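You operate a simulated robot arm through the tools that you are given. There is no shell and no other tool. Be economical: measure what you need, move in short steps, check, and stop when the job is done.

You are at the controls of a simulated robot arm. One attempt, no reset.

JOB
Wash the purple lens in the bath for 2 min.
Fine: basket down, lid on; wait till the display says DONE; leave it in.

It is judged by the outcome, as a careful person would: the job done as asked, and still so three seconds after it is handed in. It fails if anything else is knocked over, pushed out of place, dropped, spilled or broken. Lids that push on must go on centred and level and be pressed home; caps that screw on are set level and turned clockwise until they are tight.

ROBOT AND FRAMES
A 7-joint arm with a two-finger parallel gripper, fixed in place. Base frame: the origin is at the foot of the arm, x ahead of it, y to its left, z up; the work surface is at about z = 860. Units: mm, rad, N and s.
With the tool pointing down near the work surface it reaches from about 300 to 700 mm from the base axis. Its first joint turns from -1.152 to 1.152 rad. Payload 1.57 kg.
The TCP is the grasp point between the finger pads, 30 mm short of the fingertips. In the tool frame z runs along the fingers and y along their closing line. The gripper opens to 110 mm. The fingers are 24 mm wide and 12 mm thick; the gripper's body (48 by 112 mm) begins 78 mm behind the TCP.
Orientation is told as [roll, pitch, yaw] about the base's x, y, z axes, in that order, counted from this pose: with the fingers straight down and closing along the base's y, the tool's x points along the base's -x, its y along +y and its z along -z.

CONTROLS
- The arm moves only by the tool move_arm. Its argument "deltas" is a list of rows, each a list of 3 entries, a list of its own where there are three numbers: the shift along the base's x, y, z in mm, then the turn, a rotation vector about the base's x, y, z in rad, then the opening, from 0 (shut) to 1 (fully open). In form: [[[tx, ty, tz], [wx, wy, wz], hand], ...]. A call has 1 to 10 rows; each row shifts and turns the commanded pose from where the row before left it. A row lasts 0.2 s, in which the tool goes at most 50 mm and 0.15 rad; a call with a longer step from one row to the next is refused whole, and so is a gripper value outside its range. A pose out of reach is approached as far as the arm can. The call stops where the force on the tool passes 40 N (or 10 N more than at its start, if that is more) or the arm is blocked; 0.2 s more then pass. The fingers move at their own pace (about 108 mm/s each) and stop on an object; they squeeze with about 39 N. The grip force told is the motor's: it shows also when the fingers shut on nothing. Time passes only in rows, and 0.2 s behind the last, so rows that do not move let the fingers close. It gives the time, the measured TCP pose, the force on the tool (base axes), the opening and the grip force at its end, in the units of the frame above (readings bear some noise), with the torque about the TCP (base axes, N m) and any sound that the robot's microphone picked up.
- Cameras (640 x 400 px; columns grow to the right, rows downward): "scene" is fixed at [160.8, -391.1, 1401.5]; the picture's right is [0.81, -0.59, 0.00], its down [-0.36, -0.48, -0.80] and it looks along [0.47, 0.64, -0.60] (base axes); focal length 254 px, centre (320, 200). "wrist" rides on the gripper at [70, 16, -141] in the tool frame; the picture's right is [-0.23, 0.97, 0.00], its down [-0.86, -0.20, -0.48] and it looks along [-0.47, -0.11, 0.88] (tool axes); focal length 222 px, centre (320, 200). There is no depth. A picture from a camera that has moved, and an enlarged one, comes with that camera's place and axes in the base frame and with its lens.
- camera(camera): a new picture of that camera. It takes no simulated time.
- zoom(camera, box): a new picture of the part [left, top, right, bottom] of that camera's present view, enlarged. It takes no simulated time.
- finish_job(): hands the job in; it is judged then, once.

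Work in short steps. Places have to be worked out from the pictures, the camera data and where the tool is seen: move nearer, look again, correct. Check each grasp and each placing, and mend what went wrong. You have 120 turns and 68 pictures in all, those below and enlarged ones among them. Open the gripper and draw the arm clear of the work before you hand the job in, unless the task says otherwise; then end with one line.

The tools are called after "Emit:" by a JSON object that holds its "op" and its "data". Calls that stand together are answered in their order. move_arm: Moves the arm, as the interface text tells. Its arguments: {"type":"object","properties":{"deltas":{"type":"array","items":{"type":"array"}}},"required":["deltas"]} The other tools are called the same way: camera (camera) takes a picture; zoom (camera, box) takes an enlarged picture of a part of a camera's view; finish_job () hands the job in.

At the start:

```text
time_s: 0.0
ee_pos: [344.5, 68.0, 1198.5]
orientation: [-0.001, 0.0, 0.0]
force: [1.2, -0.3, -0.3]
wrist_torque: [0.0, -0.01, 0.02]
gripper_width: 110.1
gripper_force: 0.2
```

scene: 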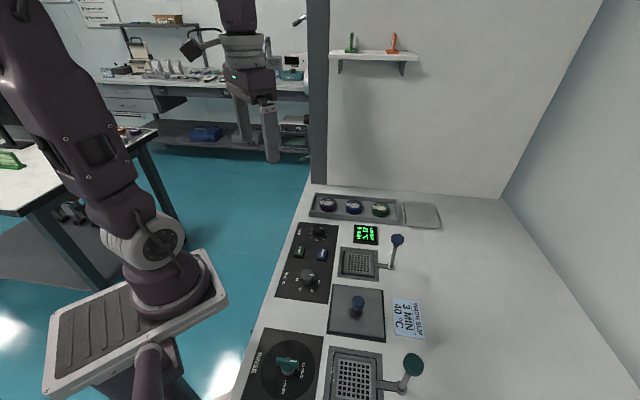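
wrist: 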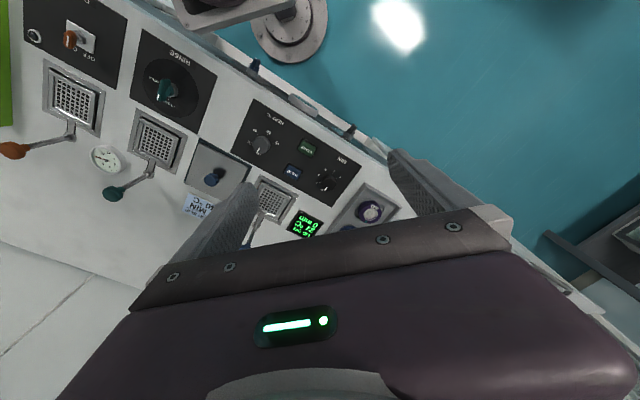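

I'll zoom into the scene to identify the lenses, controls, basket and lid.

Emit:
{"op": "zoom", "data": {"camera": "scene", "box": [270, 180, 450, 300]}}

Emit:
{"op": "zoom", "data": {"camera": "scene", "box": [230, 270, 440, 400]}}

Emit:
{"op": "zoom", "data": {"camera": "wrist", "box": [180, 80, 400, 240]}}

```text
3.33 times, centred on (360, 240) of scene
camera zoom: at [160.8, -391.1, 1401.5], right [0.81, -0.59, 0.0], down [-0.36, -0.48, -0.8], along [0.47, 0.64, -0.6], focal length 847 px, centre (187, 67)
```

zoom: 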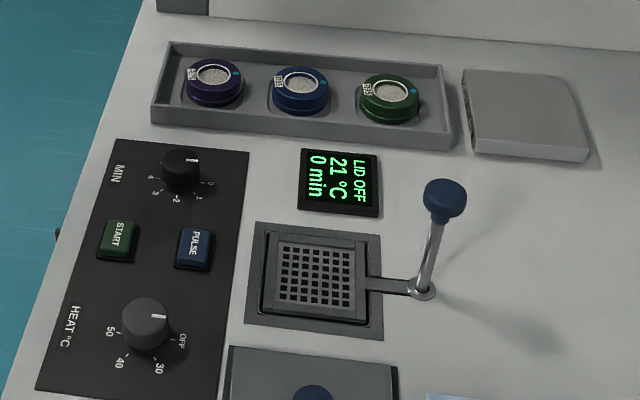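

```text
3.05 times, centred on (335, 335) of scene
camera zoom: at [160.8, -391.1, 1401.5], right [0.81, -0.59, 0.0], down [-0.36, -0.48, -0.8], along [0.47, 0.64, -0.6], focal length 775 px, centre (274, -211)
```

zoom: 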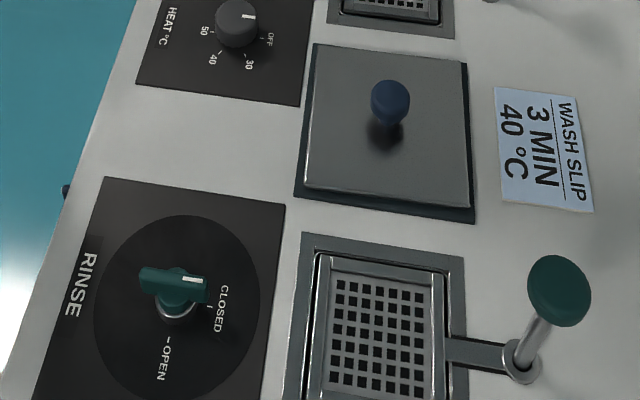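

```text
2.50 times, centred on (290, 160) of wrist
camera zoom: at [275.3, 84.5, 1341.0], right [0.23, 0.97, 0.0], down [0.86, -0.2, 0.48], along [0.47, -0.11, -0.88], focal length 555 px, centre (395, 300)
```

zoom: 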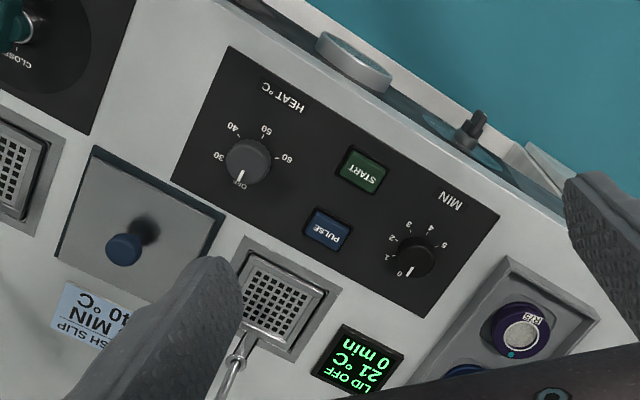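

The display reads LID OFF, 21 °C, 0 min. The blue lever, blue-knob lid and purple lens are located roughly. I'll move closer with the wrist camera to measure.

Emit:
{"op": "move_arm", "data": {"deltas": [[[30, 0, -25], [0, 0, 0], 1], [[30, 0, -25], [0, 0, 0], 1], [[30, 0, -25], [0, 0, 0], 1], [[20, 0, -25], [0, 0, 0], 1], [[0, 0, 0], [0, 0, 0], 1]]}}

Emit:
{"op": "camera", "data": {"camera": "wrist"}}

```text
time_s: 1.2
ee_pos: [457.4, 66.6, 1099.3]
orientation: [-0.001, 0.0, 0.0]
force: [0.2, -0.6, -0.1]
wrist_torque: [0.0, 0.0, -0.03]
gripper_width: 110.0
gripper_force: 0.0
```

```text
62 pictures are left
camera wrist: at [387.7, 83.3, 1241.5], right [0.23, 0.97, 0.0], down [0.85, -0.2, 0.48], along [0.47, -0.11, -0.88], focal length 222 px, centre (320, 200)
```

wrist: 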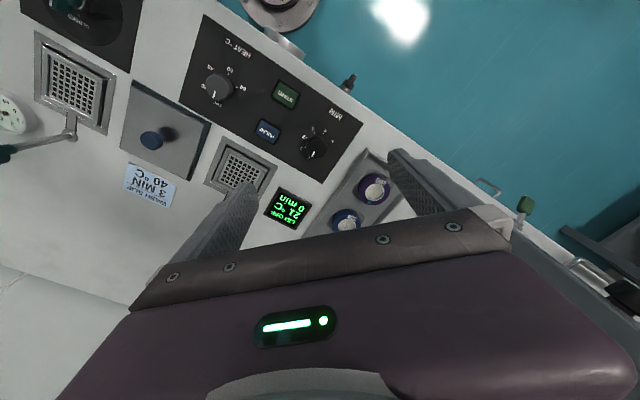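

Wrist-view geometry puts the purple lens near (576,133) with the station rotated about 45° from base axes. I'll align the gripper yaw to it and come closer over the lens for a detailed look.

Emit:
{"op": "move_arm", "data": {"deltas": [[[20, 10, -20], [0, 0, 0.15], 1], [[20, 10, -20], [0, 0, 0.15], 1], [[20, 15, -20], [0, 0, 0.15], 1], [[20, 15, -20], [0, 0, 0.15], 1], [[20, 15, -10], [0, 0, 0.15], 1], [[0, 0, 0], [0, 0, 0], 1]]}}

Emit:
{"op": "camera", "data": {"camera": "wrist"}}

```text
time_s: 2.6
ee_pos: [555.2, 132.4, 1007.7]
orientation: [0.001, 0.0, 0.752]
force: [0.0, -0.2, 0.4]
wrist_torque: [0.02, 0.01, 0.04]
gripper_width: 110.0
gripper_force: 0.1
```

```text
61 pictures are left
camera wrist: at [493.2, 96.4, 1149.6], right [-0.5, 0.87, 0.0], down [0.76, 0.44, 0.48], along [0.41, 0.24, -0.88], focal length 222 px, centre (320, 200)
```

wrist: 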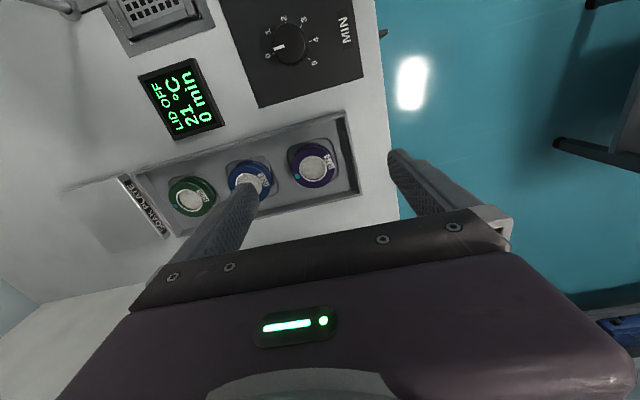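

The view is aligned well. I'll enlarge the tray to judge lens size, clearance and the plate's label.

Emit:
{"op": "zoom", "data": {"camera": "wrist", "box": [90, 90, 400, 270]}}

Emit:
{"op": "zoom", "data": {"camera": "wrist", "box": [40, 0, 400, 140]}}

```text
2.06 times, centred on (245, 180) of wrist
camera zoom: at [493.2, 96.4, 1149.6], right [-0.5, 0.87, 0.0], down [0.76, 0.44, 0.48], along [0.41, 0.24, -0.88], focal length 459 px, centre (475, 241)
```

zoom: 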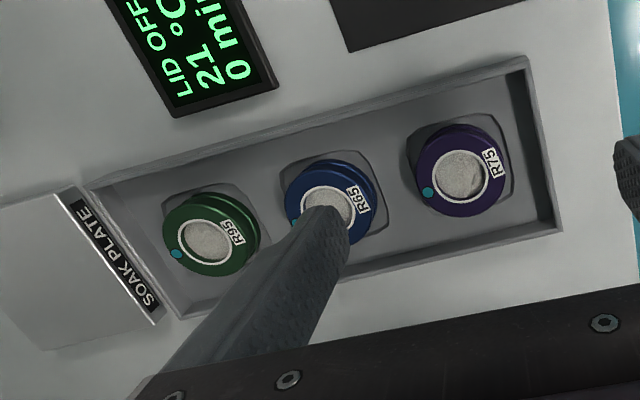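

```text
1.78 times, centred on (220, 70) of wrist
camera zoom: at [493.2, 96.4, 1149.6], right [-0.5, 0.87, 0.0], down [0.76, 0.44, 0.48], along [0.41, 0.24, -0.88], focal length 395 px, centre (498, 431)
```

zoom: 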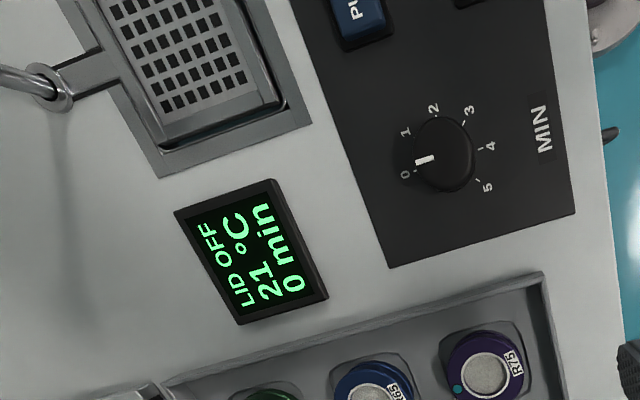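

Station axes are about 45° to the base, lens diameter ≈56 mm with >20 mm clearance all round. Before grasping, I look at the bath and lever up close.

Emit:
{"op": "move_arm", "data": {"deltas": [[[0, -40, 10], [0, 0, 0.03], 1], [[0, -40, 10], [0, 0, 0], 1], [[0, -40, 0], [0, 0, 0], 1], [[0, -40, 0], [0, 0, 0], 1], [[0, 0, 0], [0, 0, 0], 1]]}}

Emit:
{"op": "zoom", "data": {"camera": "wrist", "box": [120, 0, 440, 200]}}

Emit:
{"op": "zoom", "data": {"camera": "scene", "box": [320, 215, 420, 285]}}

```text
time_s: 3.8
ee_pos: [554.4, -26.9, 1028.8]
orientation: [-0.001, -0.001, 0.78]
force: [-0.5, -0.4, 0.3]
wrist_torque: [0.0, 0.03, 0.01]
gripper_width: 110.4
gripper_force: 0.0
```

```text
2.00 times, centred on (280, 100) of wrist
camera zoom: at [494.3, -64.5, 1170.0], right [-0.52, 0.85, 0.0], down [0.75, 0.46, 0.48], along [0.41, 0.25, -0.88], focal length 444 px, centre (400, 400)
```

zoom: 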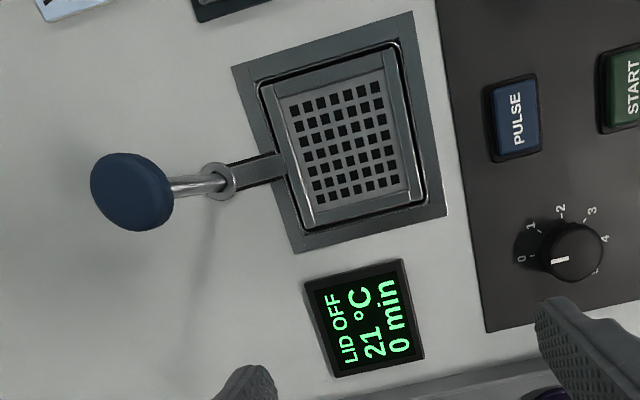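

```text
5.71 times, centred on (370, 250) of scene
camera zoom: at [160.7, -391.1, 1401.5], right [0.81, -0.59, 0.0], down [-0.36, -0.48, -0.8], along [0.47, 0.64, -0.6], focal length 1452 px, centre (34, -86)
```

zoom: 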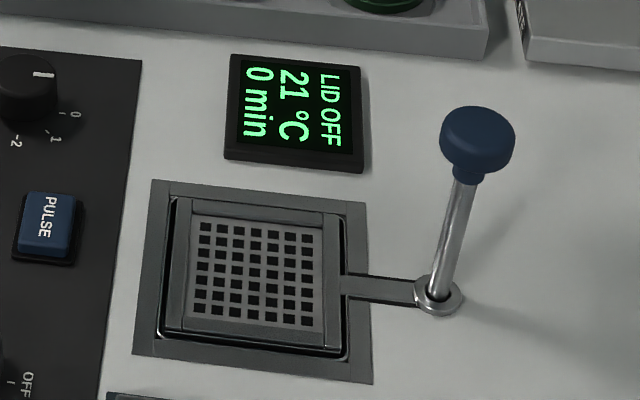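

The basket is up at ≈(503,-97); the blue plunger knob is vertical at ≈(560,-155,969). I go to hover over the purple lens with closing along the tray row.

Emit:
{"op": "move_arm", "data": {"deltas": [[[6, 40, 0], [0, 0, 0], 1], [[6, 40, 0], [0, 0, 0], 1], [[6, 40, 0], [0, 0, 0], 1], [[6, 42, 0], [0, 0, 0], 1], [[0, 0, -25], [0, 0, 0], 0.8], [[0, 0, -25], [0, 0, 0], 0.8], [[0, 0, 0], [0, 0, 0], 0.8]]}}

Emit:
{"op": "camera", "data": {"camera": "wrist"}}

Emit:
{"op": "zoom", "data": {"camera": "scene", "box": [290, 150, 410, 225]}}

```text
time_s: 5.4
ee_pos: [578.9, 132.4, 977.3]
orientation: [0.0, 0.001, 0.778]
force: [-1.0, 0.6, -0.9]
wrist_torque: [0.01, 0.01, 0.0]
gripper_width: 88.3
gripper_force: 0.0
```

```text
56 pictures are left
camera wrist: at [517.7, 96.1, 1119.1], right [-0.52, 0.85, 0.0], down [0.75, 0.46, 0.48], along [0.41, 0.25, -0.88], focal length 222 px, centre (320, 200)
```

wrist: 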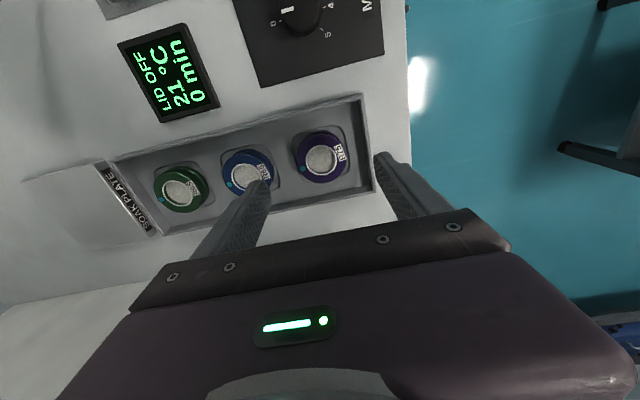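

```text
5.33 times, centred on (350, 188) of scene
camera zoom: at [160.8, -391.1, 1401.5], right [0.81, -0.59, 0.0], down [-0.36, -0.48, -0.8], along [0.47, 0.64, -0.6], focal length 1356 px, centre (160, 267)
```

zoom: 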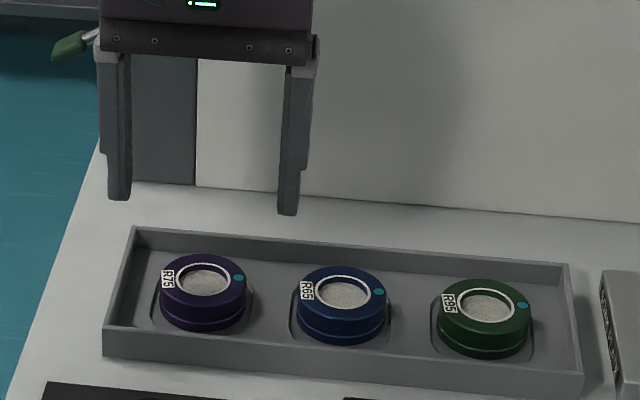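

Triangulation puts the lens top near (583,139) at z≈877. I center over it and descend to z≈905 to check alignment before going further.

Emit:
{"op": "move_arm", "data": {"deltas": [[[4, 7, 0], [0, 0, 0.007], 0.8], [[0, 0, -25], [0, 0, 0], 0.8], [[0, 0, -25], [0, 0, 0], 0.8], [[0, 0, -17], [0, 0, 0], 0.8], [[0, 0, 0], [0, 0, 0], 0.8]]}}

Emit:
{"op": "zoom", "data": {"camera": "wrist", "box": [160, 100, 480, 300]}}

Emit:
{"op": "zoom", "data": {"camera": "scene", "box": [290, 150, 410, 225]}}

```text
time_s: 6.6
ee_pos: [582.2, 142.1, 914.6]
orientation: [-0.003, -0.002, 0.788]
force: [-8.3, -7.1, 40.4]
wrist_torque: [1.04, 1.78, 0.38]
gripper_width: 89.4
gripper_force: 1.0
```

```text
2.00 times, centred on (320, 200) of wrist
camera zoom: at [521.0, 103.8, 1055.7], right [-0.53, 0.85, 0.0], down [0.74, 0.46, 0.48], along [0.41, 0.25, -0.88], focal length 444 px, centre (320, 200)
```

zoom: 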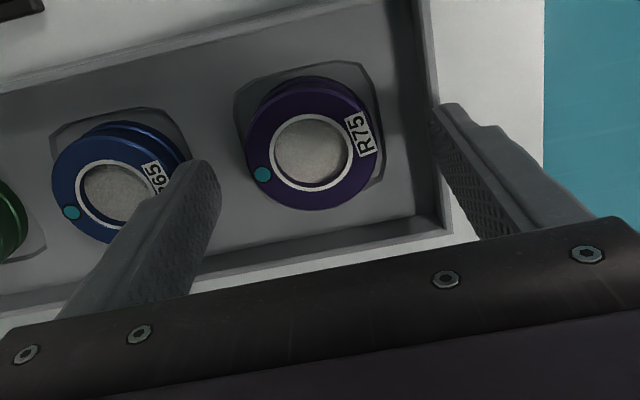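

```text
5.33 times, centred on (350, 188) of scene
camera zoom: at [159.9, -391.5, 1401.5], right [0.81, -0.59, 0.0], down [-0.35, -0.48, -0.8], along [0.47, 0.64, -0.6], focal length 1356 px, centre (160, 267)
```

zoom: 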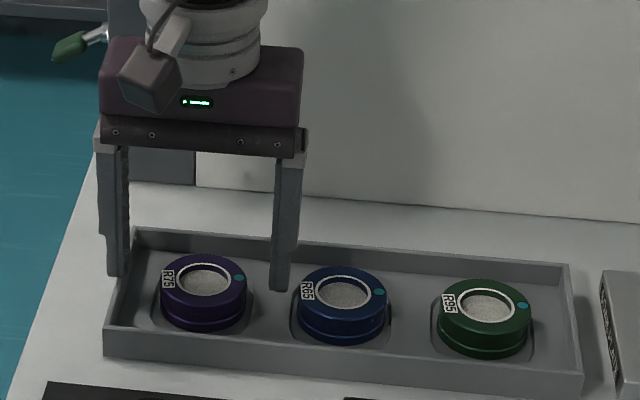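

The outer finger touched the tray's end rim; nothing seems to have moved. I back up, narrow the opening to ~66 mm, and shift ~4 mm toward the blue lens, to (585,139).

Emit:
{"op": "move_arm", "data": {"deltas": [[[0, 0, 15], [0, 0, 0], 0.8], [[0, 0, 10], [0, 0, 0], 0.61], [[0, 0, 0], [0, 0, 0], 0.61], [[0, 0, 0], [0, 0, 0], 0.61]]}}

```text
time_s: 7.6
ee_pos: [583.3, 141.9, 936.3]
orientation: [0.001, 0.001, 0.786]
force: [0.0, -0.2, 1.0]
wrist_torque: [0.0, -0.03, -0.01]
gripper_width: 67.1
gripper_force: 0.1
```

Emit:
{"op": "move_arm", "data": {"deltas": [[[2, -3, 0], [0, 0, 0], 0.61], [[0, 0, -15], [0, 0, 0], 0.61], [[0, 0, -7], [0, 0, 0], 0.61], [[0, 0, 0], [0, 0, 0], 0.61]]}}

Emit:
{"op": "zoom", "data": {"camera": "wrist", "box": [160, 100, 480, 300]}}

Emit:
{"op": "zoom", "data": {"camera": "scene", "box": [290, 150, 410, 225]}}

```text
time_s: 8.6
ee_pos: [585.5, 138.1, 913.9]
orientation: [0.0, -0.002, 0.786]
force: [-0.6, 0.2, 0.1]
wrist_torque: [-0.02, 0.03, 0.0]
gripper_width: 67.1
gripper_force: 0.0
```

```text
2.00 times, centred on (320, 200) of wrist
camera zoom: at [524.6, 101.2, 1057.2], right [-0.53, 0.85, 0.0], down [0.75, 0.46, 0.48], along [0.41, 0.25, -0.88], focal length 444 px, centre (320, 200)
```

zoom: 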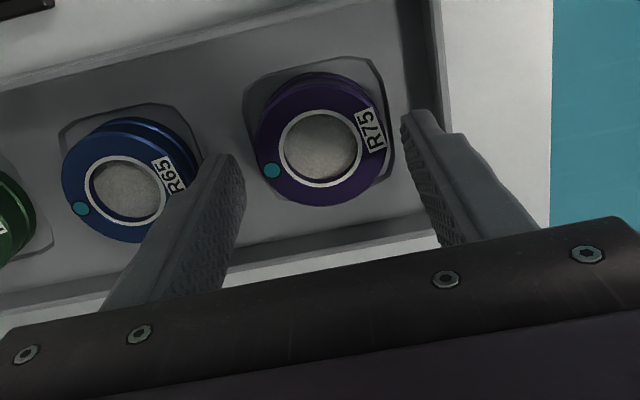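

```text
5.33 times, centred on (350, 188) of scene
camera zoom: at [160.8, -391.1, 1401.5], right [0.81, -0.59, 0.0], down [-0.36, -0.48, -0.8], along [0.47, 0.64, -0.6], focal length 1356 px, centre (160, 267)
```

zoom: 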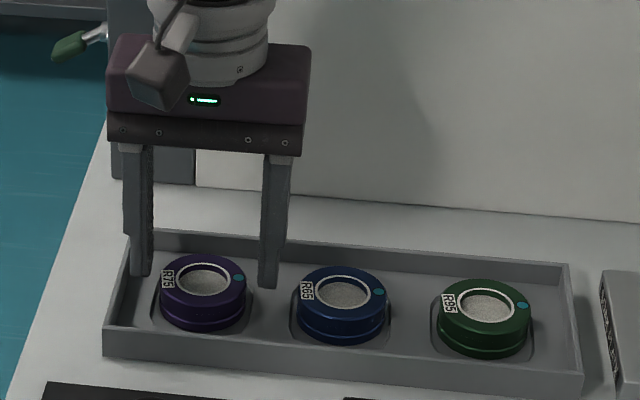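

Fingers now straddle the lens evenly. I descend further in small steps, watching force.

Emit:
{"op": "move_arm", "data": {"deltas": [[[0, 0, -6], [0, 0, 0], 0.61], [[0, 0, -6], [0, 0, 0], 0.61], [[0, 0, -4], [0, 0, 0], 0.61], [[0, 0, 0], [0, 0, 0], 0.61]]}}

Emit:
{"op": "zoom", "data": {"camera": "scene", "box": [290, 150, 410, 225]}}

```text
time_s: 9.6
ee_pos: [584.2, 140.6, 899.9]
orientation: [0.002, 0.0, 0.785]
force: [-0.5, -0.6, 0.9]
wrist_torque: [0.04, -0.03, -0.03]
gripper_width: 67.3
gripper_force: 0.1
```

```text
5.33 times, centred on (350, 188) of scene
camera zoom: at [160.8, -391.1, 1401.5], right [0.81, -0.59, 0.0], down [-0.36, -0.48, -0.8], along [0.47, 0.64, -0.6], focal length 1356 px, centre (160, 267)
```

zoom: 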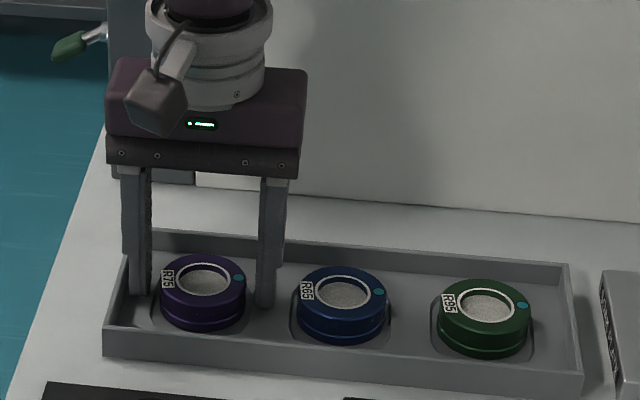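

Fingertips are at lens mid-height. Two mm lower, then close.

Emit:
{"op": "move_arm", "data": {"deltas": [[[0, -1, -3], [0, 0, 0], 0.61], [[0, 0, 0], [0, 0, 0], 0.4], [[0, 0, 0], [0, 0, 0], 0.4], [[0, 0, 0], [0, 0, 0], 0.4]]}}

```text
time_s: 10.6
ee_pos: [584.4, 139.6, 896.9]
orientation: [0.001, -0.003, 0.787]
force: [-2.7, 4.0, 18.9]
wrist_torque: [0.1, 0.32, -0.02]
gripper_width: 53.0
gripper_force: 39.0
```

Gripped at 53 mm width. Lift to clear the tray and verify.

Emit:
{"op": "move_arm", "data": {"deltas": [[[0, 0, 10], [0, 0, 0], 0.4], [[0, 0, 30], [0, 0, 0], 0.4], [[0, 0, 45], [0, 0, 0], 0.4], [[0, 0, 45], [0, 0, 0], 0.4], [[0, 0, 20], [0, 0, 0], 0.4], [[0, 0, 0], [0, 0, 0], 0.4]]}}

Emit:
{"op": "zoom", "data": {"camera": "scene", "box": [290, 120, 410, 225]}}

```text
time_s: 12.0
ee_pos: [583.1, 138.1, 1048.5]
orientation: [0.002, 0.0, 0.787]
force: [-0.1, 0.6, -0.5]
wrist_torque: [0.01, 0.04, -0.01]
gripper_width: 53.0
gripper_force: 39.3
```

```text
3.81 times, centred on (350, 172) of scene
camera zoom: at [160.8, -391.1, 1401.5], right [0.81, -0.59, 0.0], down [-0.36, -0.48, -0.8], along [0.47, 0.64, -0.6], focal length 968 px, centre (206, 305)
```

zoom: 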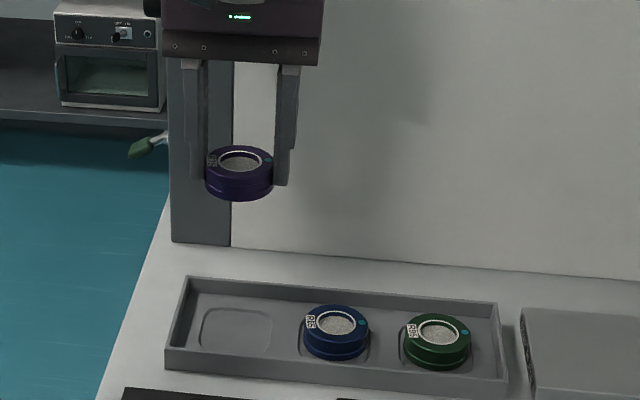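

Lens held firmly. I carry it over the basket, rotating to yaw 0 so the fingers sit along the basket's diagonal.

Emit:
{"op": "move_arm", "data": {"deltas": [[[-13, -39, 0], [0, 0, -0.131], 0.4], [[-13, -39, 0], [0, 0, -0.131], 0.4], [[-13, -39, 0], [0, 0, -0.131], 0.4], [[-13, -39, 0], [0, 0, -0.131], 0.4], [[-14, -40, 0], [0, 0, -0.131], 0.4], [[-14, -40, 0], [0, 0, -0.132], 0.4], [[0, 0, -30], [0, 0, 0], 0.4], [[0, 0, -30], [0, 0, 0], 0.4], [[0, 0, -20], [0, 0, 0], 0.4], [[0, 0, 0], [0, 0, 0], 0.4]]}}

Emit:
{"op": "camera", "data": {"camera": "wrist"}}

Emit:
{"op": "zoom", "data": {"camera": "scene", "box": [320, 180, 440, 290]}}

```text
time_s: 14.2
ee_pos: [502.8, -97.3, 965.3]
orientation: [0.001, 0.0, 0.001]
force: [0.7, -0.4, -0.2]
wrist_torque: [0.03, -0.03, -0.02]
gripper_width: 52.9
gripper_force: 38.7
```

```text
48 pictures are left
camera wrist: at [433.7, -81.4, 1108.0], right [0.23, 0.97, 0.0], down [0.86, -0.2, 0.48], along [0.47, -0.11, -0.88], focal length 222 px, centre (320, 200)
```

wrist: 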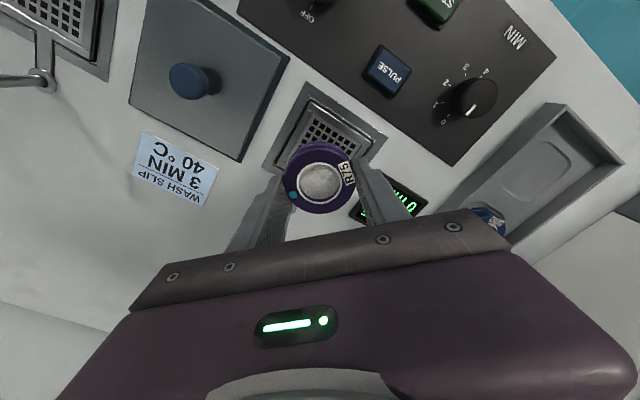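

```text
3.64 times, centred on (380, 235) of scene
camera zoom: at [160.8, -391.1, 1401.5], right [0.81, -0.59, 0.0], down [-0.36, -0.48, -0.8], along [0.47, 0.64, -0.6], focal length 924 px, centre (102, 73)
```

zoom: 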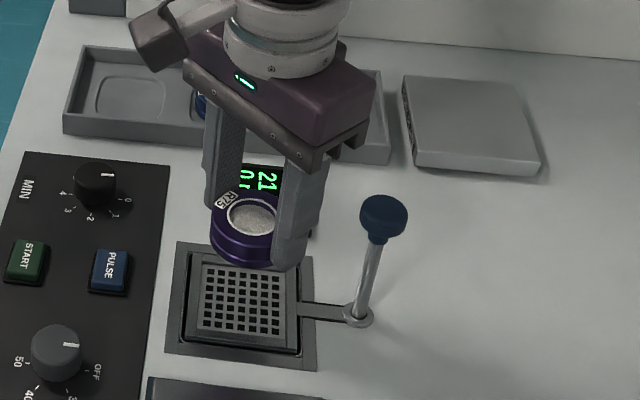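

Position looks right over the basket. Lower to just above it and check.

Emit:
{"op": "move_arm", "data": {"deltas": [[[-1, -1, -20], [0, 0, 0], 0.4], [[0, 0, -20], [0, 0, 0], 0.4], [[0, 0, -10], [0, 0, 0], 0.4], [[0, 0, 0], [0, 0, 0], 0.4]]}}

Emit:
{"op": "zoom", "data": {"camera": "scene", "box": [320, 200, 420, 290]}}

Emit:
{"op": "zoom", "data": {"camera": "wrist", "box": [220, 60, 420, 220]}}

```text
time_s: 15.2
ee_pos: [503.8, -98.4, 916.7]
orientation: [0.0, -0.001, -0.001]
force: [-0.5, -0.3, -0.6]
wrist_torque: [-0.02, 0.01, 0.0]
gripper_width: 52.8
gripper_force: 39.0
```

```text
4.44 times, centred on (370, 245) of scene
camera zoom: at [160.8, -391.1, 1401.5], right [0.81, -0.59, 0.0], down [-0.36, -0.48, -0.8], along [0.47, 0.64, -0.6], focal length 1130 px, centre (98, 0)
```

zoom: 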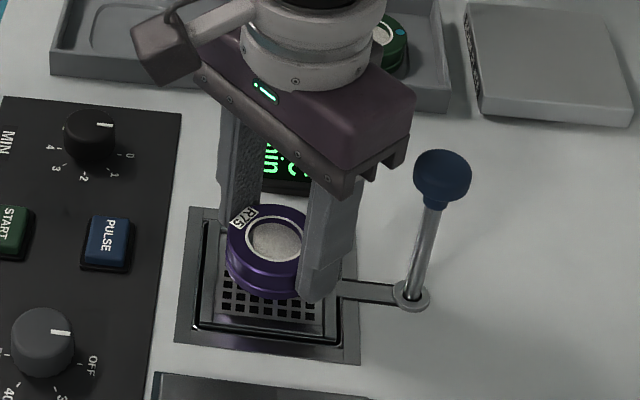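

```text
2.50 times, centred on (320, 140) of wrist
camera zoom: at [434.0, -82.4, 1058.0], right [0.23, 0.97, 0.0], down [0.85, -0.2, 0.48], along [0.47, -0.11, -0.88], focal length 555 px, centre (320, 350)
```

zoom: 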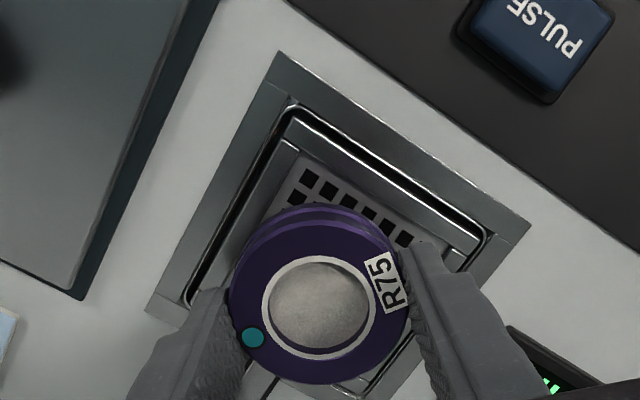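

Alignment fine. Lower gently until contact.

Emit:
{"op": "move_arm", "data": {"deltas": [[[-1, 0, -7], [0, 0, 0], 0.4], [[0, 0, -5], [0, 0, 0], 0.4], [[0, 0, 0], [0, 0, 0], 0.4]]}}

Emit:
{"op": "zoom", "data": {"camera": "scene", "box": [320, 200, 420, 290]}}

```text
time_s: 16.0
ee_pos: [502.5, -100.2, 903.5]
orientation: [0.0, 0.002, -0.001]
force: [0.3, -0.3, -0.6]
wrist_torque: [-0.02, 0.03, -0.02]
gripper_width: 52.9
gripper_force: 39.1
```

```text
4.44 times, centred on (370, 245) of scene
camera zoom: at [160.8, -391.1, 1401.5], right [0.81, -0.59, 0.0], down [-0.36, -0.48, -0.8], along [0.47, 0.64, -0.6], focal length 1130 px, centre (98, 0)
```

zoom: 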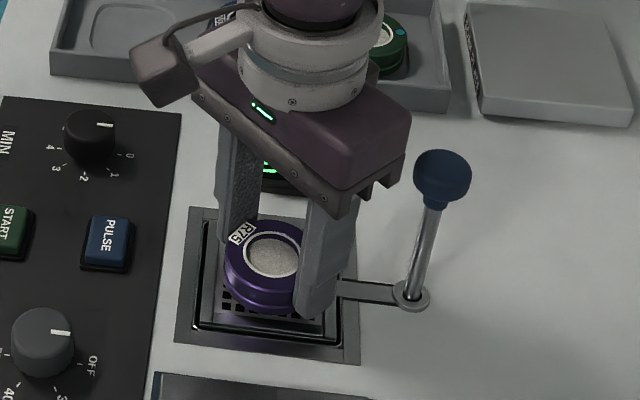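

Not yet in contact. Continue down in 3 mm steps.

Emit:
{"op": "move_arm", "data": {"deltas": [[[0, 1, -3], [0, 0, 0], 0.4], [[0, 0, -3], [0, 0, 0], 0.4], [[0, 0, -2], [0, 0, 0], 0.4], [[0, 0, 0], [0, 0, 0], 0.4]]}}

```text
time_s: 17.0
ee_pos: [501.7, -99.1, 894.5]
orientation: [0.001, 0.001, 0.001]
force: [0.7, -0.2, 0.8]
wrist_torque: [-0.05, 0.0, 0.03]
gripper_width: 52.8
gripper_force: 38.8
```

Emit:
{"op": "move_arm", "data": {"deltas": [[[0, 0, -2], [0, 0, 0], 0.4], [[0, 0, -2], [0, 0, 0], 0.4], [[0, 0, -2], [0, 0, 0], 0.4], [[0, 0, 0], [0, 0, 0], 0.4]]}}

Emit:
{"op": "zoom", "data": {"camera": "scene", "box": [320, 200, 420, 290]}}

```text
time_s: 18.0
ee_pos: [502.5, -97.0, 890.3]
orientation: [-0.001, -0.002, -0.001]
force: [-0.6, 0.0, 0.4]
wrist_torque: [-0.05, 0.02, 0.02]
gripper_width: 52.7
gripper_force: 39.0
```

```text
4.44 times, centred on (370, 245) of scene
camera zoom: at [160.8, -391.1, 1401.5], right [0.81, -0.59, 0.0], down [-0.36, -0.48, -0.8], along [0.47, 0.64, -0.6], focal length 1130 px, centre (98, 0)
```

zoom: 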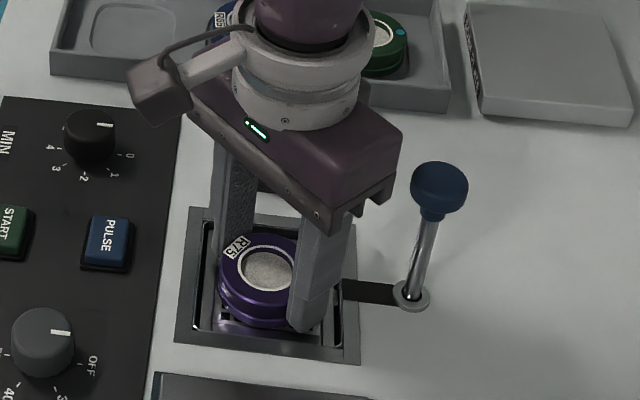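

The basket is being pushed down slightly (knob lowered a bit), so the lens is seated. Release with a small opening and raise straight up.

Emit:
{"op": "move_arm", "data": {"deltas": [[[0, 0, 0], [0, 0, 0], 0.58], [[0, 0, 0], [0, 0, 0], 0.58], [[0, 0, 10], [0, 0, 0], 0.58], [[0, 0, 30], [0, 0, 0], 0.58], [[0, 0, 40], [0, 0, 0], 0.58], [[0, 0, 40], [0, 0, 0], 0.58], [[0, 0, 0], [0, 0, 0], 0.58]]}}

Emit:
{"op": "zoom", "data": {"camera": "scene", "box": [320, 200, 420, 290]}}

Emit:
{"op": "camera", "data": {"camera": "wrist"}}

```text
time_s: 19.6
ee_pos: [503.2, -99.0, 1009.8]
orientation: [0.0, 0.0, 0.001]
force: [0.1, 0.5, 0.0]
wrist_torque: [0.02, 0.02, -0.03]
gripper_width: 64.0
gripper_force: 0.2
```

```text
4.44 times, centred on (370, 245) of scene
camera zoom: at [160.8, -391.1, 1401.5], right [0.81, -0.59, 0.0], down [-0.36, -0.48, -0.8], along [0.47, 0.64, -0.6], focal length 1130 px, centre (98, 0)
```

zoom: 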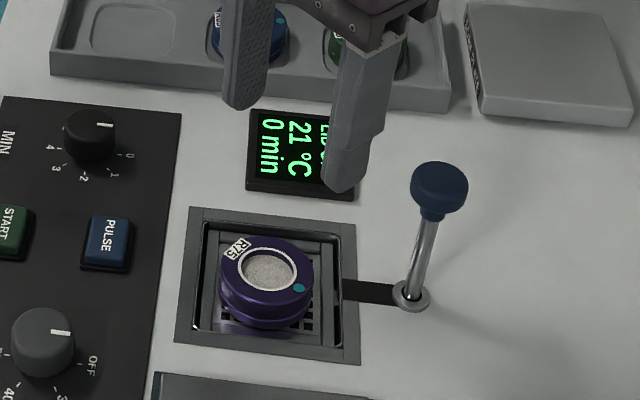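

```text
41 pictures are left
camera wrist: at [433.8, -81.8, 1150.7], right [0.23, 0.97, 0.0], down [0.85, -0.2, 0.48], along [0.47, -0.11, -0.88], focal length 222 px, centre (320, 200)
```

wrist: 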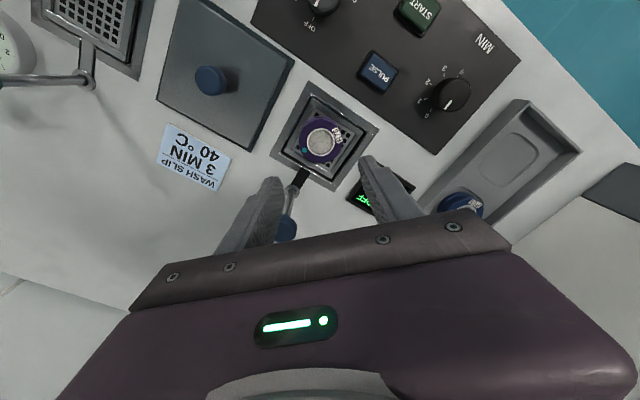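

Lens is sitting flat in the basket. I close the fingers, go above the blue plunger knob at (560,-155) and look before pressing.

Emit:
{"op": "move_arm", "data": {"deltas": [[[0, 0, 30], [0, 0, 0], 0.3], [[29, -28, 0], [0, 0, 0], 0], [[28, -28, 0], [0, 0, 0], 0], [[0, 0, 0], [0, 0, 0], 0], [[0, 0, -20], [0, 0, 0], 0], [[0, 0, 0], [0, 0, 0], 0]]}}

Emit:
{"op": "zoom", "data": {"camera": "scene", "box": [320, 180, 440, 290]}}

Emit:
{"op": "zoom", "data": {"camera": "wrist", "box": [220, 100, 420, 240]}}

```text
time_s: 21.0
ee_pos: [560.1, -150.2, 1016.6]
orientation: [0.001, -0.001, 0.0]
force: [-0.5, 0.1, -0.4]
wrist_torque: [-0.02, 0.02, -0.04]
gripper_width: 0.2
gripper_force: 21.4
```

```text
3.64 times, centred on (380, 235) of scene
camera zoom: at [160.8, -391.1, 1401.5], right [0.81, -0.59, 0.0], down [-0.36, -0.48, -0.8], along [0.47, 0.64, -0.6], focal length 924 px, centre (102, 73)
```

zoom: 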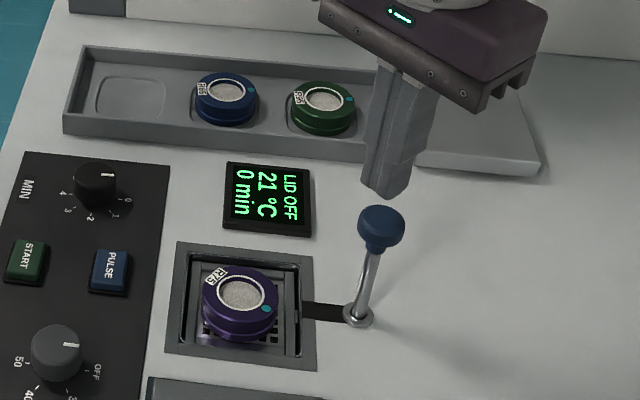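

```text
2.86 times, centred on (320, 170) of wrist
camera zoom: at [491.0, -134.1, 1158.7], right [0.23, 0.97, 0.0], down [0.85, -0.2, 0.48], along [0.47, -0.11, -0.88], focal length 635 px, centre (320, 286)
```

zoom: 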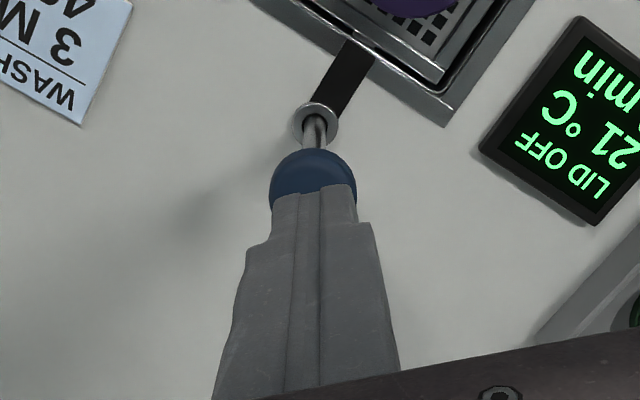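

Knob is at ≈(562,-154). Small correction, then press straight down.

Emit:
{"op": "move_arm", "data": {"deltas": [[[2, -4, -10], [0, 0, 0], 0], [[0, 0, -10], [0, 0, 0], 0], [[0, 0, -10], [0, 0, 0], 0], [[0, 0, -10], [0, 0, 0], 0], [[0, 0, -10], [0, 0, 0], 0], [[0, 0, 0], [0, 0, 0], 0]]}}

Emit:
{"op": "zoom", "data": {"camera": "scene", "box": [320, 180, 440, 290]}}

```text
time_s: 22.4
ee_pos: [560.4, -158.5, 969.3]
orientation: [0.001, 0.002, -0.001]
force: [-0.7, 0.6, 0.1]
wrist_torque: [-0.04, 0.01, 0.01]
gripper_width: 0.0
gripper_force: 21.2
```

```text
3.64 times, centred on (380, 235) of scene
camera zoom: at [160.8, -391.1, 1401.5], right [0.81, -0.59, 0.0], down [-0.36, -0.48, -0.8], along [0.47, 0.64, -0.6], focal length 924 px, centre (102, 73)
```

zoom: 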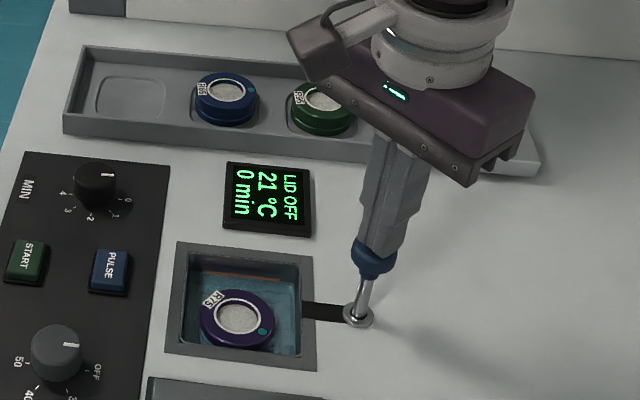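

Basket is sinking into the bath. Continue until the plunger bottoms.

Emit:
{"op": "move_arm", "data": {"deltas": [[[1, 2, -10], [0, 0, 0], 0], [[0, 0, -10], [0, 0, 0], 0], [[0, 0, -10], [0, 0, 0], 0], [[0, 0, -10], [0, 0, 0], 0], [[0, 0, 0], [0, 0, 0], 0]]}}

Emit:
{"op": "zoom", "data": {"camera": "scene", "box": [320, 180, 440, 290]}}

```text
time_s: 23.4
ee_pos: [563.1, -156.2, 941.2]
orientation: [-0.002, -0.001, 0.0]
force: [-7.1, 2.5, 14.1]
wrist_torque: [0.17, 0.37, 0.0]
gripper_width: 0.0
gripper_force: 21.3
stopped in row 4: the force on the tool passed its limit at 62 N (the readings are from after the stop); the commanded pose is now the measured one
```

```text
3.64 times, centred on (380, 235) of scene
camera zoom: at [160.3, -391.0, 1401.6], right [0.81, -0.59, 0.0], down [-0.36, -0.48, -0.8], along [0.47, 0.64, -0.6], focal length 924 px, centre (102, 73)
```

zoom: 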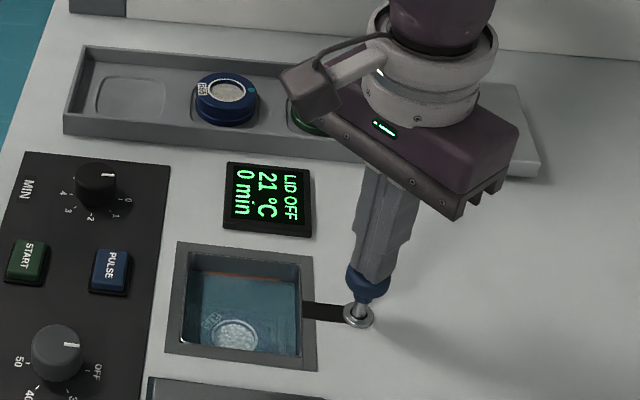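

The plunger bottomed out; basket and lens are submerged. I lift off and go over the lid's blue knob at ≈(410,-192).

Emit:
{"op": "move_arm", "data": {"deltas": [[[0, 0, 30], [0, 0, 0], 0], [[0, 0, 40], [0, 0, 0], 0.3], [[-38, -9, 0], [0, 0, 0], 0.5], [[-38, -9, 0], [0, 0, 0], 0.5], [[-38, -9, 0], [0, 0, 0], 0.5], [[-38, -9, 0], [0, 0, 0], 0.5], [[0, 0, -30], [0, 0, 0], 0.5], [[0, 0, -20], [0, 0, 0], 0.5], [[0, 0, 0], [0, 0, 0], 0.5]]}}

Emit:
{"op": "camera", "data": {"camera": "wrist"}}

Emit:
{"op": "zoom", "data": {"camera": "scene", "box": [310, 220, 430, 350]}}

```text
time_s: 25.4
ee_pos: [411.1, -196.5, 958.9]
orientation: [-0.002, -0.002, 0.0]
force: [-0.4, -0.2, -0.3]
wrist_torque: [0.01, 0.05, 0.02]
gripper_width: 54.9
gripper_force: 0.0
```

```text
36 pictures are left
camera wrist: at [340.7, -178.1, 1100.3], right [0.23, 0.97, 0.0], down [0.85, -0.2, 0.48], along [0.47, -0.11, -0.88], focal length 222 px, centre (320, 200)
```

wrist: 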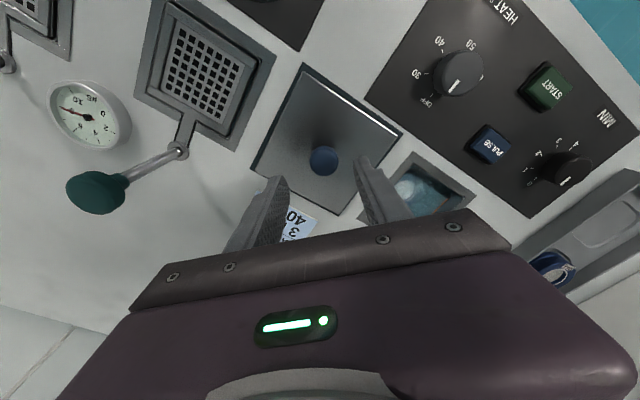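

```text
3.08 times, centred on (370, 285) of scene
camera zoom: at [160.8, -391.1, 1401.5], right [0.81, -0.59, 0.0], down [-0.36, -0.48, -0.8], along [0.47, 0.64, -0.6], focal length 782 px, centre (166, -62)
```

zoom: 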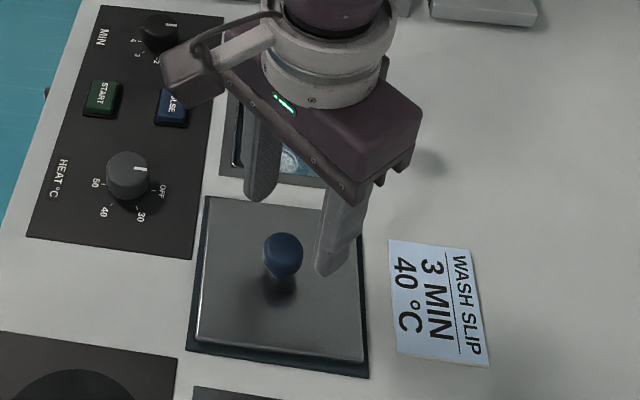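

Lid knob triangulates to (410.5,-191.5), top ≈890. Correct y by +5 and descend around it slowly.

Emit:
{"op": "move_arm", "data": {"deltas": [[[0, 5, 0], [0, 0, 0], 0.5], [[0, 0, -20], [0, 0, 0], 0.5], [[0, 0, -20], [0, 0, 0], 0.5], [[0, 0, -6], [0, 0, 0], 0.5], [[0, 0, 0], [0, 0, 0], 0.5]]}}

Emit:
{"op": "zoom", "data": {"camera": "scene", "box": [310, 250, 420, 350]}}

Emit:
{"op": "zoom", "data": {"camera": "wrist", "box": [220, 60, 420, 240]}}

```text
time_s: 26.6
ee_pos: [411.2, -186.7, 912.4]
orientation: [0.001, -0.002, 0.0]
force: [-0.2, 0.2, -0.4]
wrist_torque: [0.01, 0.03, 0.01]
gripper_width: 55.0
gripper_force: 0.2
```

```text
4.00 times, centred on (365, 300) of scene
camera zoom: at [160.8, -391.1, 1401.5], right [0.81, -0.59, 0.0], down [-0.36, -0.48, -0.8], along [0.47, 0.64, -0.6], focal length 1017 px, centre (140, -200)
```

zoom: 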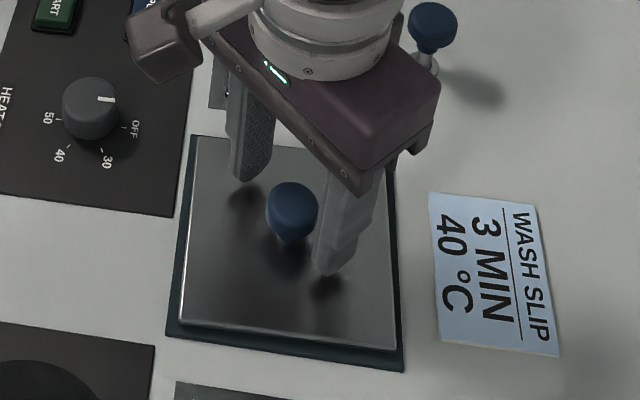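

```text
2.22 times, centred on (320, 150) of wrist
camera zoom: at [342.5, -170.6, 1053.5], right [0.23, 0.97, 0.0], down [0.85, -0.2, 0.48], along [0.47, -0.11, -0.88], focal length 494 px, centre (320, 311)
```

zoom: 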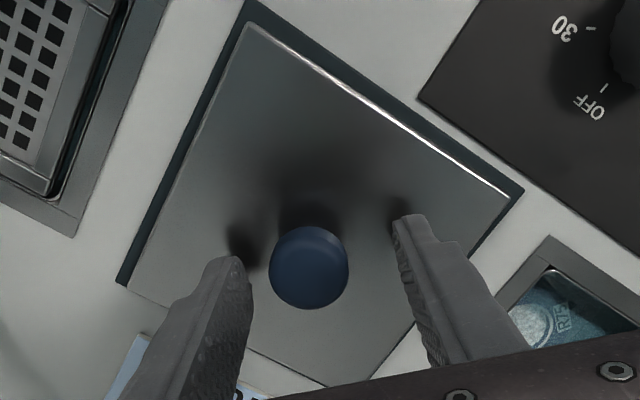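

Knob is 4 mm toward −y of the TCP. Correct and lower a bit more, then grip.

Emit:
{"op": "move_arm", "data": {"deltas": [[[0, -4, -2], [0, 0, 0], 0.5], [[0, 0, -3], [0, 0, 0], 0.5], [[0, 0, -2], [0, 0, 0], 0.5], [[0, 0, 0], [0, 0, 0], 0.2], [[0, 0, 0], [0, 0, 0], 0.2], [[0, 0, 0], [0, 0, 0], 0.2]]}}

Emit:
{"op": "zoom", "data": {"camera": "scene", "box": [310, 250, 420, 350]}}

```text
time_s: 27.9
ee_pos: [411.2, -189.5, 905.9]
orientation: [-0.002, -0.004, 0.001]
force: [0.5, -1.1, 0.9]
wrist_torque: [0.02, -0.13, -0.04]
gripper_width: 26.4
gripper_force: 36.9
```

```text
4.00 times, centred on (365, 300) of scene
camera zoom: at [160.8, -391.1, 1401.5], right [0.81, -0.59, 0.0], down [-0.36, -0.48, -0.8], along [0.47, 0.64, -0.6], focal length 1017 px, centre (140, -200)
```

zoom: 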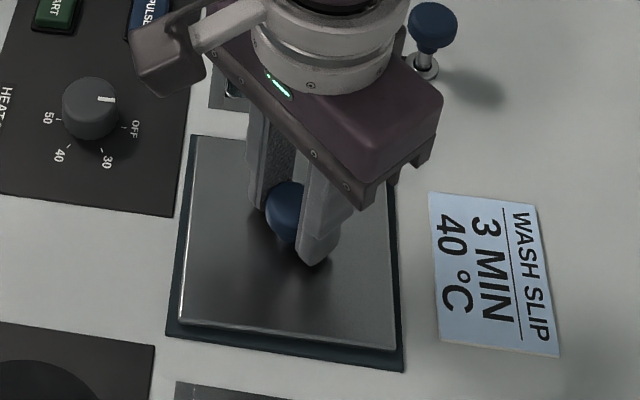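

Grip on the knob is solid (26 mm). Lift the lid and look at its level and underside.

Emit:
{"op": "move_arm", "data": {"deltas": [[[0, 0, 10], [0, 0, 0], 0.2], [[0, 0, 25], [0, 0, 0], 0.2], [[0, 0, 30], [0, 0, 0], 0.2], [[0, 0, 15], [0, 0, 0], 0.2], [[0, 0, 0], [0, 0, 0], 0.2]]}}

Emit:
{"op": "zoom", "data": {"camera": "scene", "box": [290, 190, 450, 350]}}

Emit:
{"op": "camera", "data": {"camera": "wrist"}}

```text
time_s: 29.1
ee_pos: [410.6, -192.1, 985.3]
orientation: [-0.002, -0.003, -0.001]
force: [0.2, 0.1, -1.6]
wrist_torque: [0.0, 0.01, -0.01]
gripper_width: 26.6
gripper_force: 37.4
```

```text
2.50 times, centred on (370, 270) of scene
camera zoom: at [160.8, -391.1, 1401.5], right [0.81, -0.59, 0.0], down [-0.36, -0.48, -0.8], along [0.47, 0.64, -0.6], focal length 636 px, centre (195, 25)
```

zoom: 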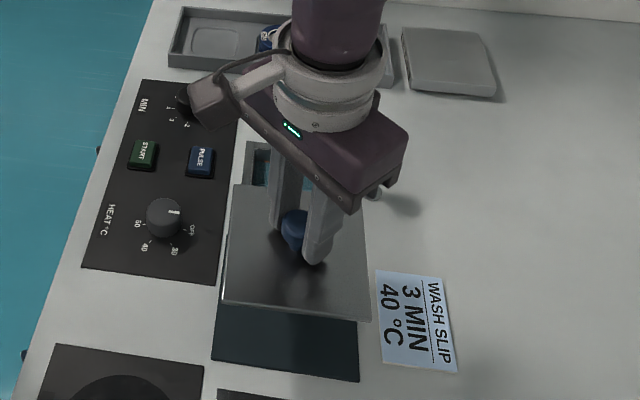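

```text
30 pictures are left
camera wrist: at [340.8, -175.7, 1126.8], right [0.23, 0.97, 0.0], down [0.85, -0.2, 0.48], along [0.47, -0.11, -0.88], focal length 222 px, centre (320, 200)
```

wrist: 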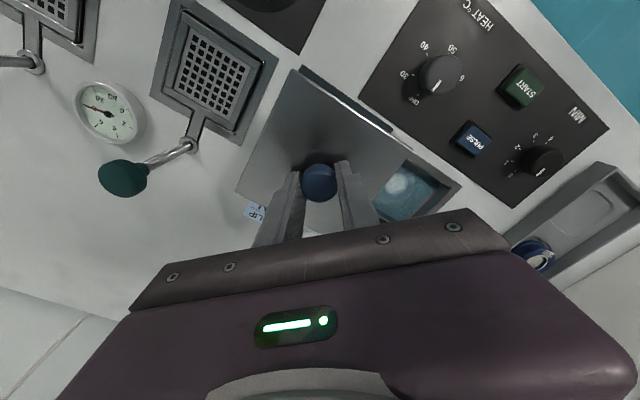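

Lid is held level. Carry it over the bath, target TCP ≈(501,-99), and compare edges.

Emit:
{"op": "move_arm", "data": {"deltas": [[[30, 31, 0], [0, 0, 0], 0.2], [[30, 31, 0], [0, 0, 0], 0.2], [[30, 31, 0], [0, 0, 0], 0.2], [[0, 0, -20], [0, 0, 0], 0.2], [[0, 0, -20], [0, 0, 0], 0.2], [[0, 0, 0], [0, 0, 0], 0.2]]}}

Emit:
{"op": "zoom", "data": {"camera": "scene", "box": [310, 190, 430, 300]}}

Emit:
{"op": "zoom", "data": {"camera": "wrist", "box": [200, 40, 440, 240]}}

```text
time_s: 30.6
ee_pos: [504.5, -96.5, 948.2]
orientation: [-0.003, -0.001, 0.001]
force: [-0.4, 0.4, -1.9]
wrist_torque: [0.01, 0.0, 0.01]
gripper_width: 26.3
gripper_force: 37.5
```

```text
3.64 times, centred on (370, 245) of scene
camera zoom: at [160.8, -391.1, 1401.5], right [0.81, -0.59, 0.0], down [-0.36, -0.48, -0.8], along [0.47, 0.64, -0.6], focal length 924 px, centre (138, 36)
```

zoom: 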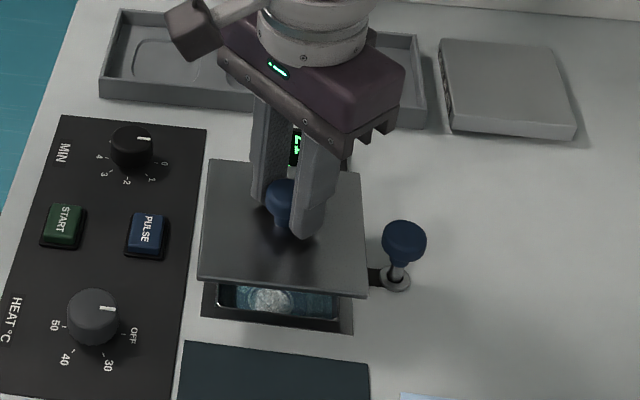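

```text
2.00 times, centred on (320, 140) of wrist
camera zoom: at [434.8, -79.7, 1088.8], right [0.23, 0.97, 0.0], down [0.85, -0.2, 0.48], along [0.47, -0.11, -0.88], focal length 444 px, centre (320, 320)
```

zoom: 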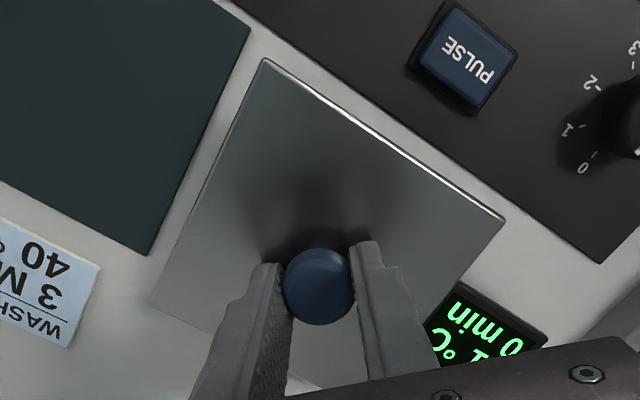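

Edges are parallel; lid slightly larger than the frame. Lower to ~15 mm above and compare.

Emit:
{"op": "move_arm", "data": {"deltas": [[[0, 0, -10], [0, 0, 0], 0.2], [[0, 0, -10], [0, 0, 0], 0.2], [[0, 0, -8], [0, 0, 0], 0.2], [[0, 0, 0], [0, 0, 0], 0.2]]}}

Emit:
{"op": "zoom", "data": {"camera": "scene", "box": [310, 210, 420, 300]}}

```text
time_s: 31.6
ee_pos: [502.3, -98.1, 918.9]
orientation: [-0.002, -0.004, 0.0]
force: [-0.4, -0.8, -0.9]
wrist_torque: [0.04, 0.01, 0.03]
gripper_width: 26.1
gripper_force: 36.8
```

```text
4.44 times, centred on (365, 255) of scene
camera zoom: at [160.8, -391.1, 1401.5], right [0.81, -0.59, 0.0], down [-0.36, -0.48, -0.8], along [0.47, 0.64, -0.6], focal length 1130 px, centre (120, -44)
```

zoom: 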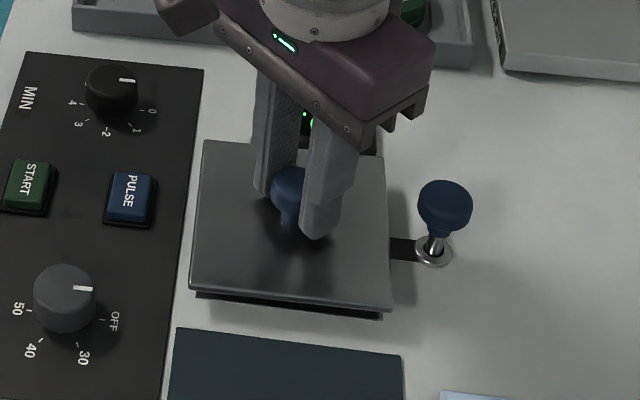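

Overhang is symmetric on all visible sides within about 1 mm. Lower gently onto the bath.

Emit:
{"op": "move_arm", "data": {"deltas": [[[0, 0, -4], [0, 0, 0], 0.2], [[0, 0, -4], [0, 0, 0], 0.2], [[0, 0, -3], [0, 0, 0], 0.2], [[0, 0, -2], [0, 0, 0], 0.2], [[0, 0, 0], [0, 0, 0], 0.2]]}}

Emit:
{"op": "zoom", "data": {"camera": "scene", "box": [310, 210, 420, 300]}}

```text
time_s: 32.8
ee_pos: [501.0, -98.1, 905.6]
orientation: [-0.002, -0.002, 0.0]
force: [-0.2, 0.6, -1.3]
wrist_torque: [-0.01, 0.01, 0.0]
gripper_width: 26.4
gripper_force: 38.0
```

```text
4.44 times, centred on (365, 255) of scene
camera zoom: at [160.8, -391.1, 1401.5], right [0.81, -0.59, 0.0], down [-0.36, -0.48, -0.8], along [0.47, 0.64, -0.6], focal length 1130 px, centre (120, -44)
```

zoom: 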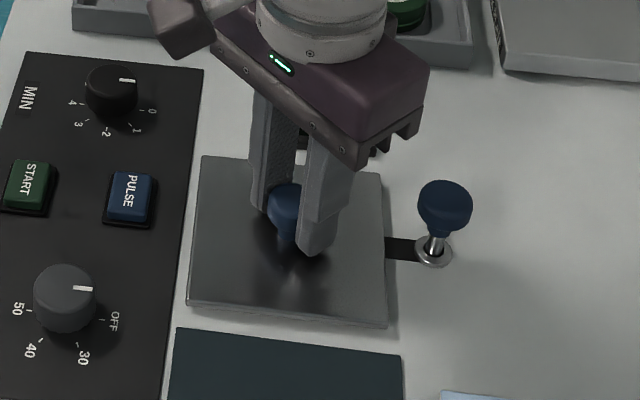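

Nearly seated, still carrying the weight. Continue down 2 mm at a time until contact.

Emit:
{"op": "move_arm", "data": {"deltas": [[[0, 0, -2], [0, 0, 0], 0.2], [[0, 0, -2], [0, 0, 0], 0.2], [[0, 0, 0], [0, 0, 0], 0.2]]}}

```text
time_s: 33.5
ee_pos: [501.7, -98.1, 902.5]
orientation: [-0.001, -0.006, -0.001]
force: [-6.5, 1.6, 26.9]
wrist_torque: [0.07, 0.17, 0.0]
gripper_width: 26.5
gripper_force: 37.4
```

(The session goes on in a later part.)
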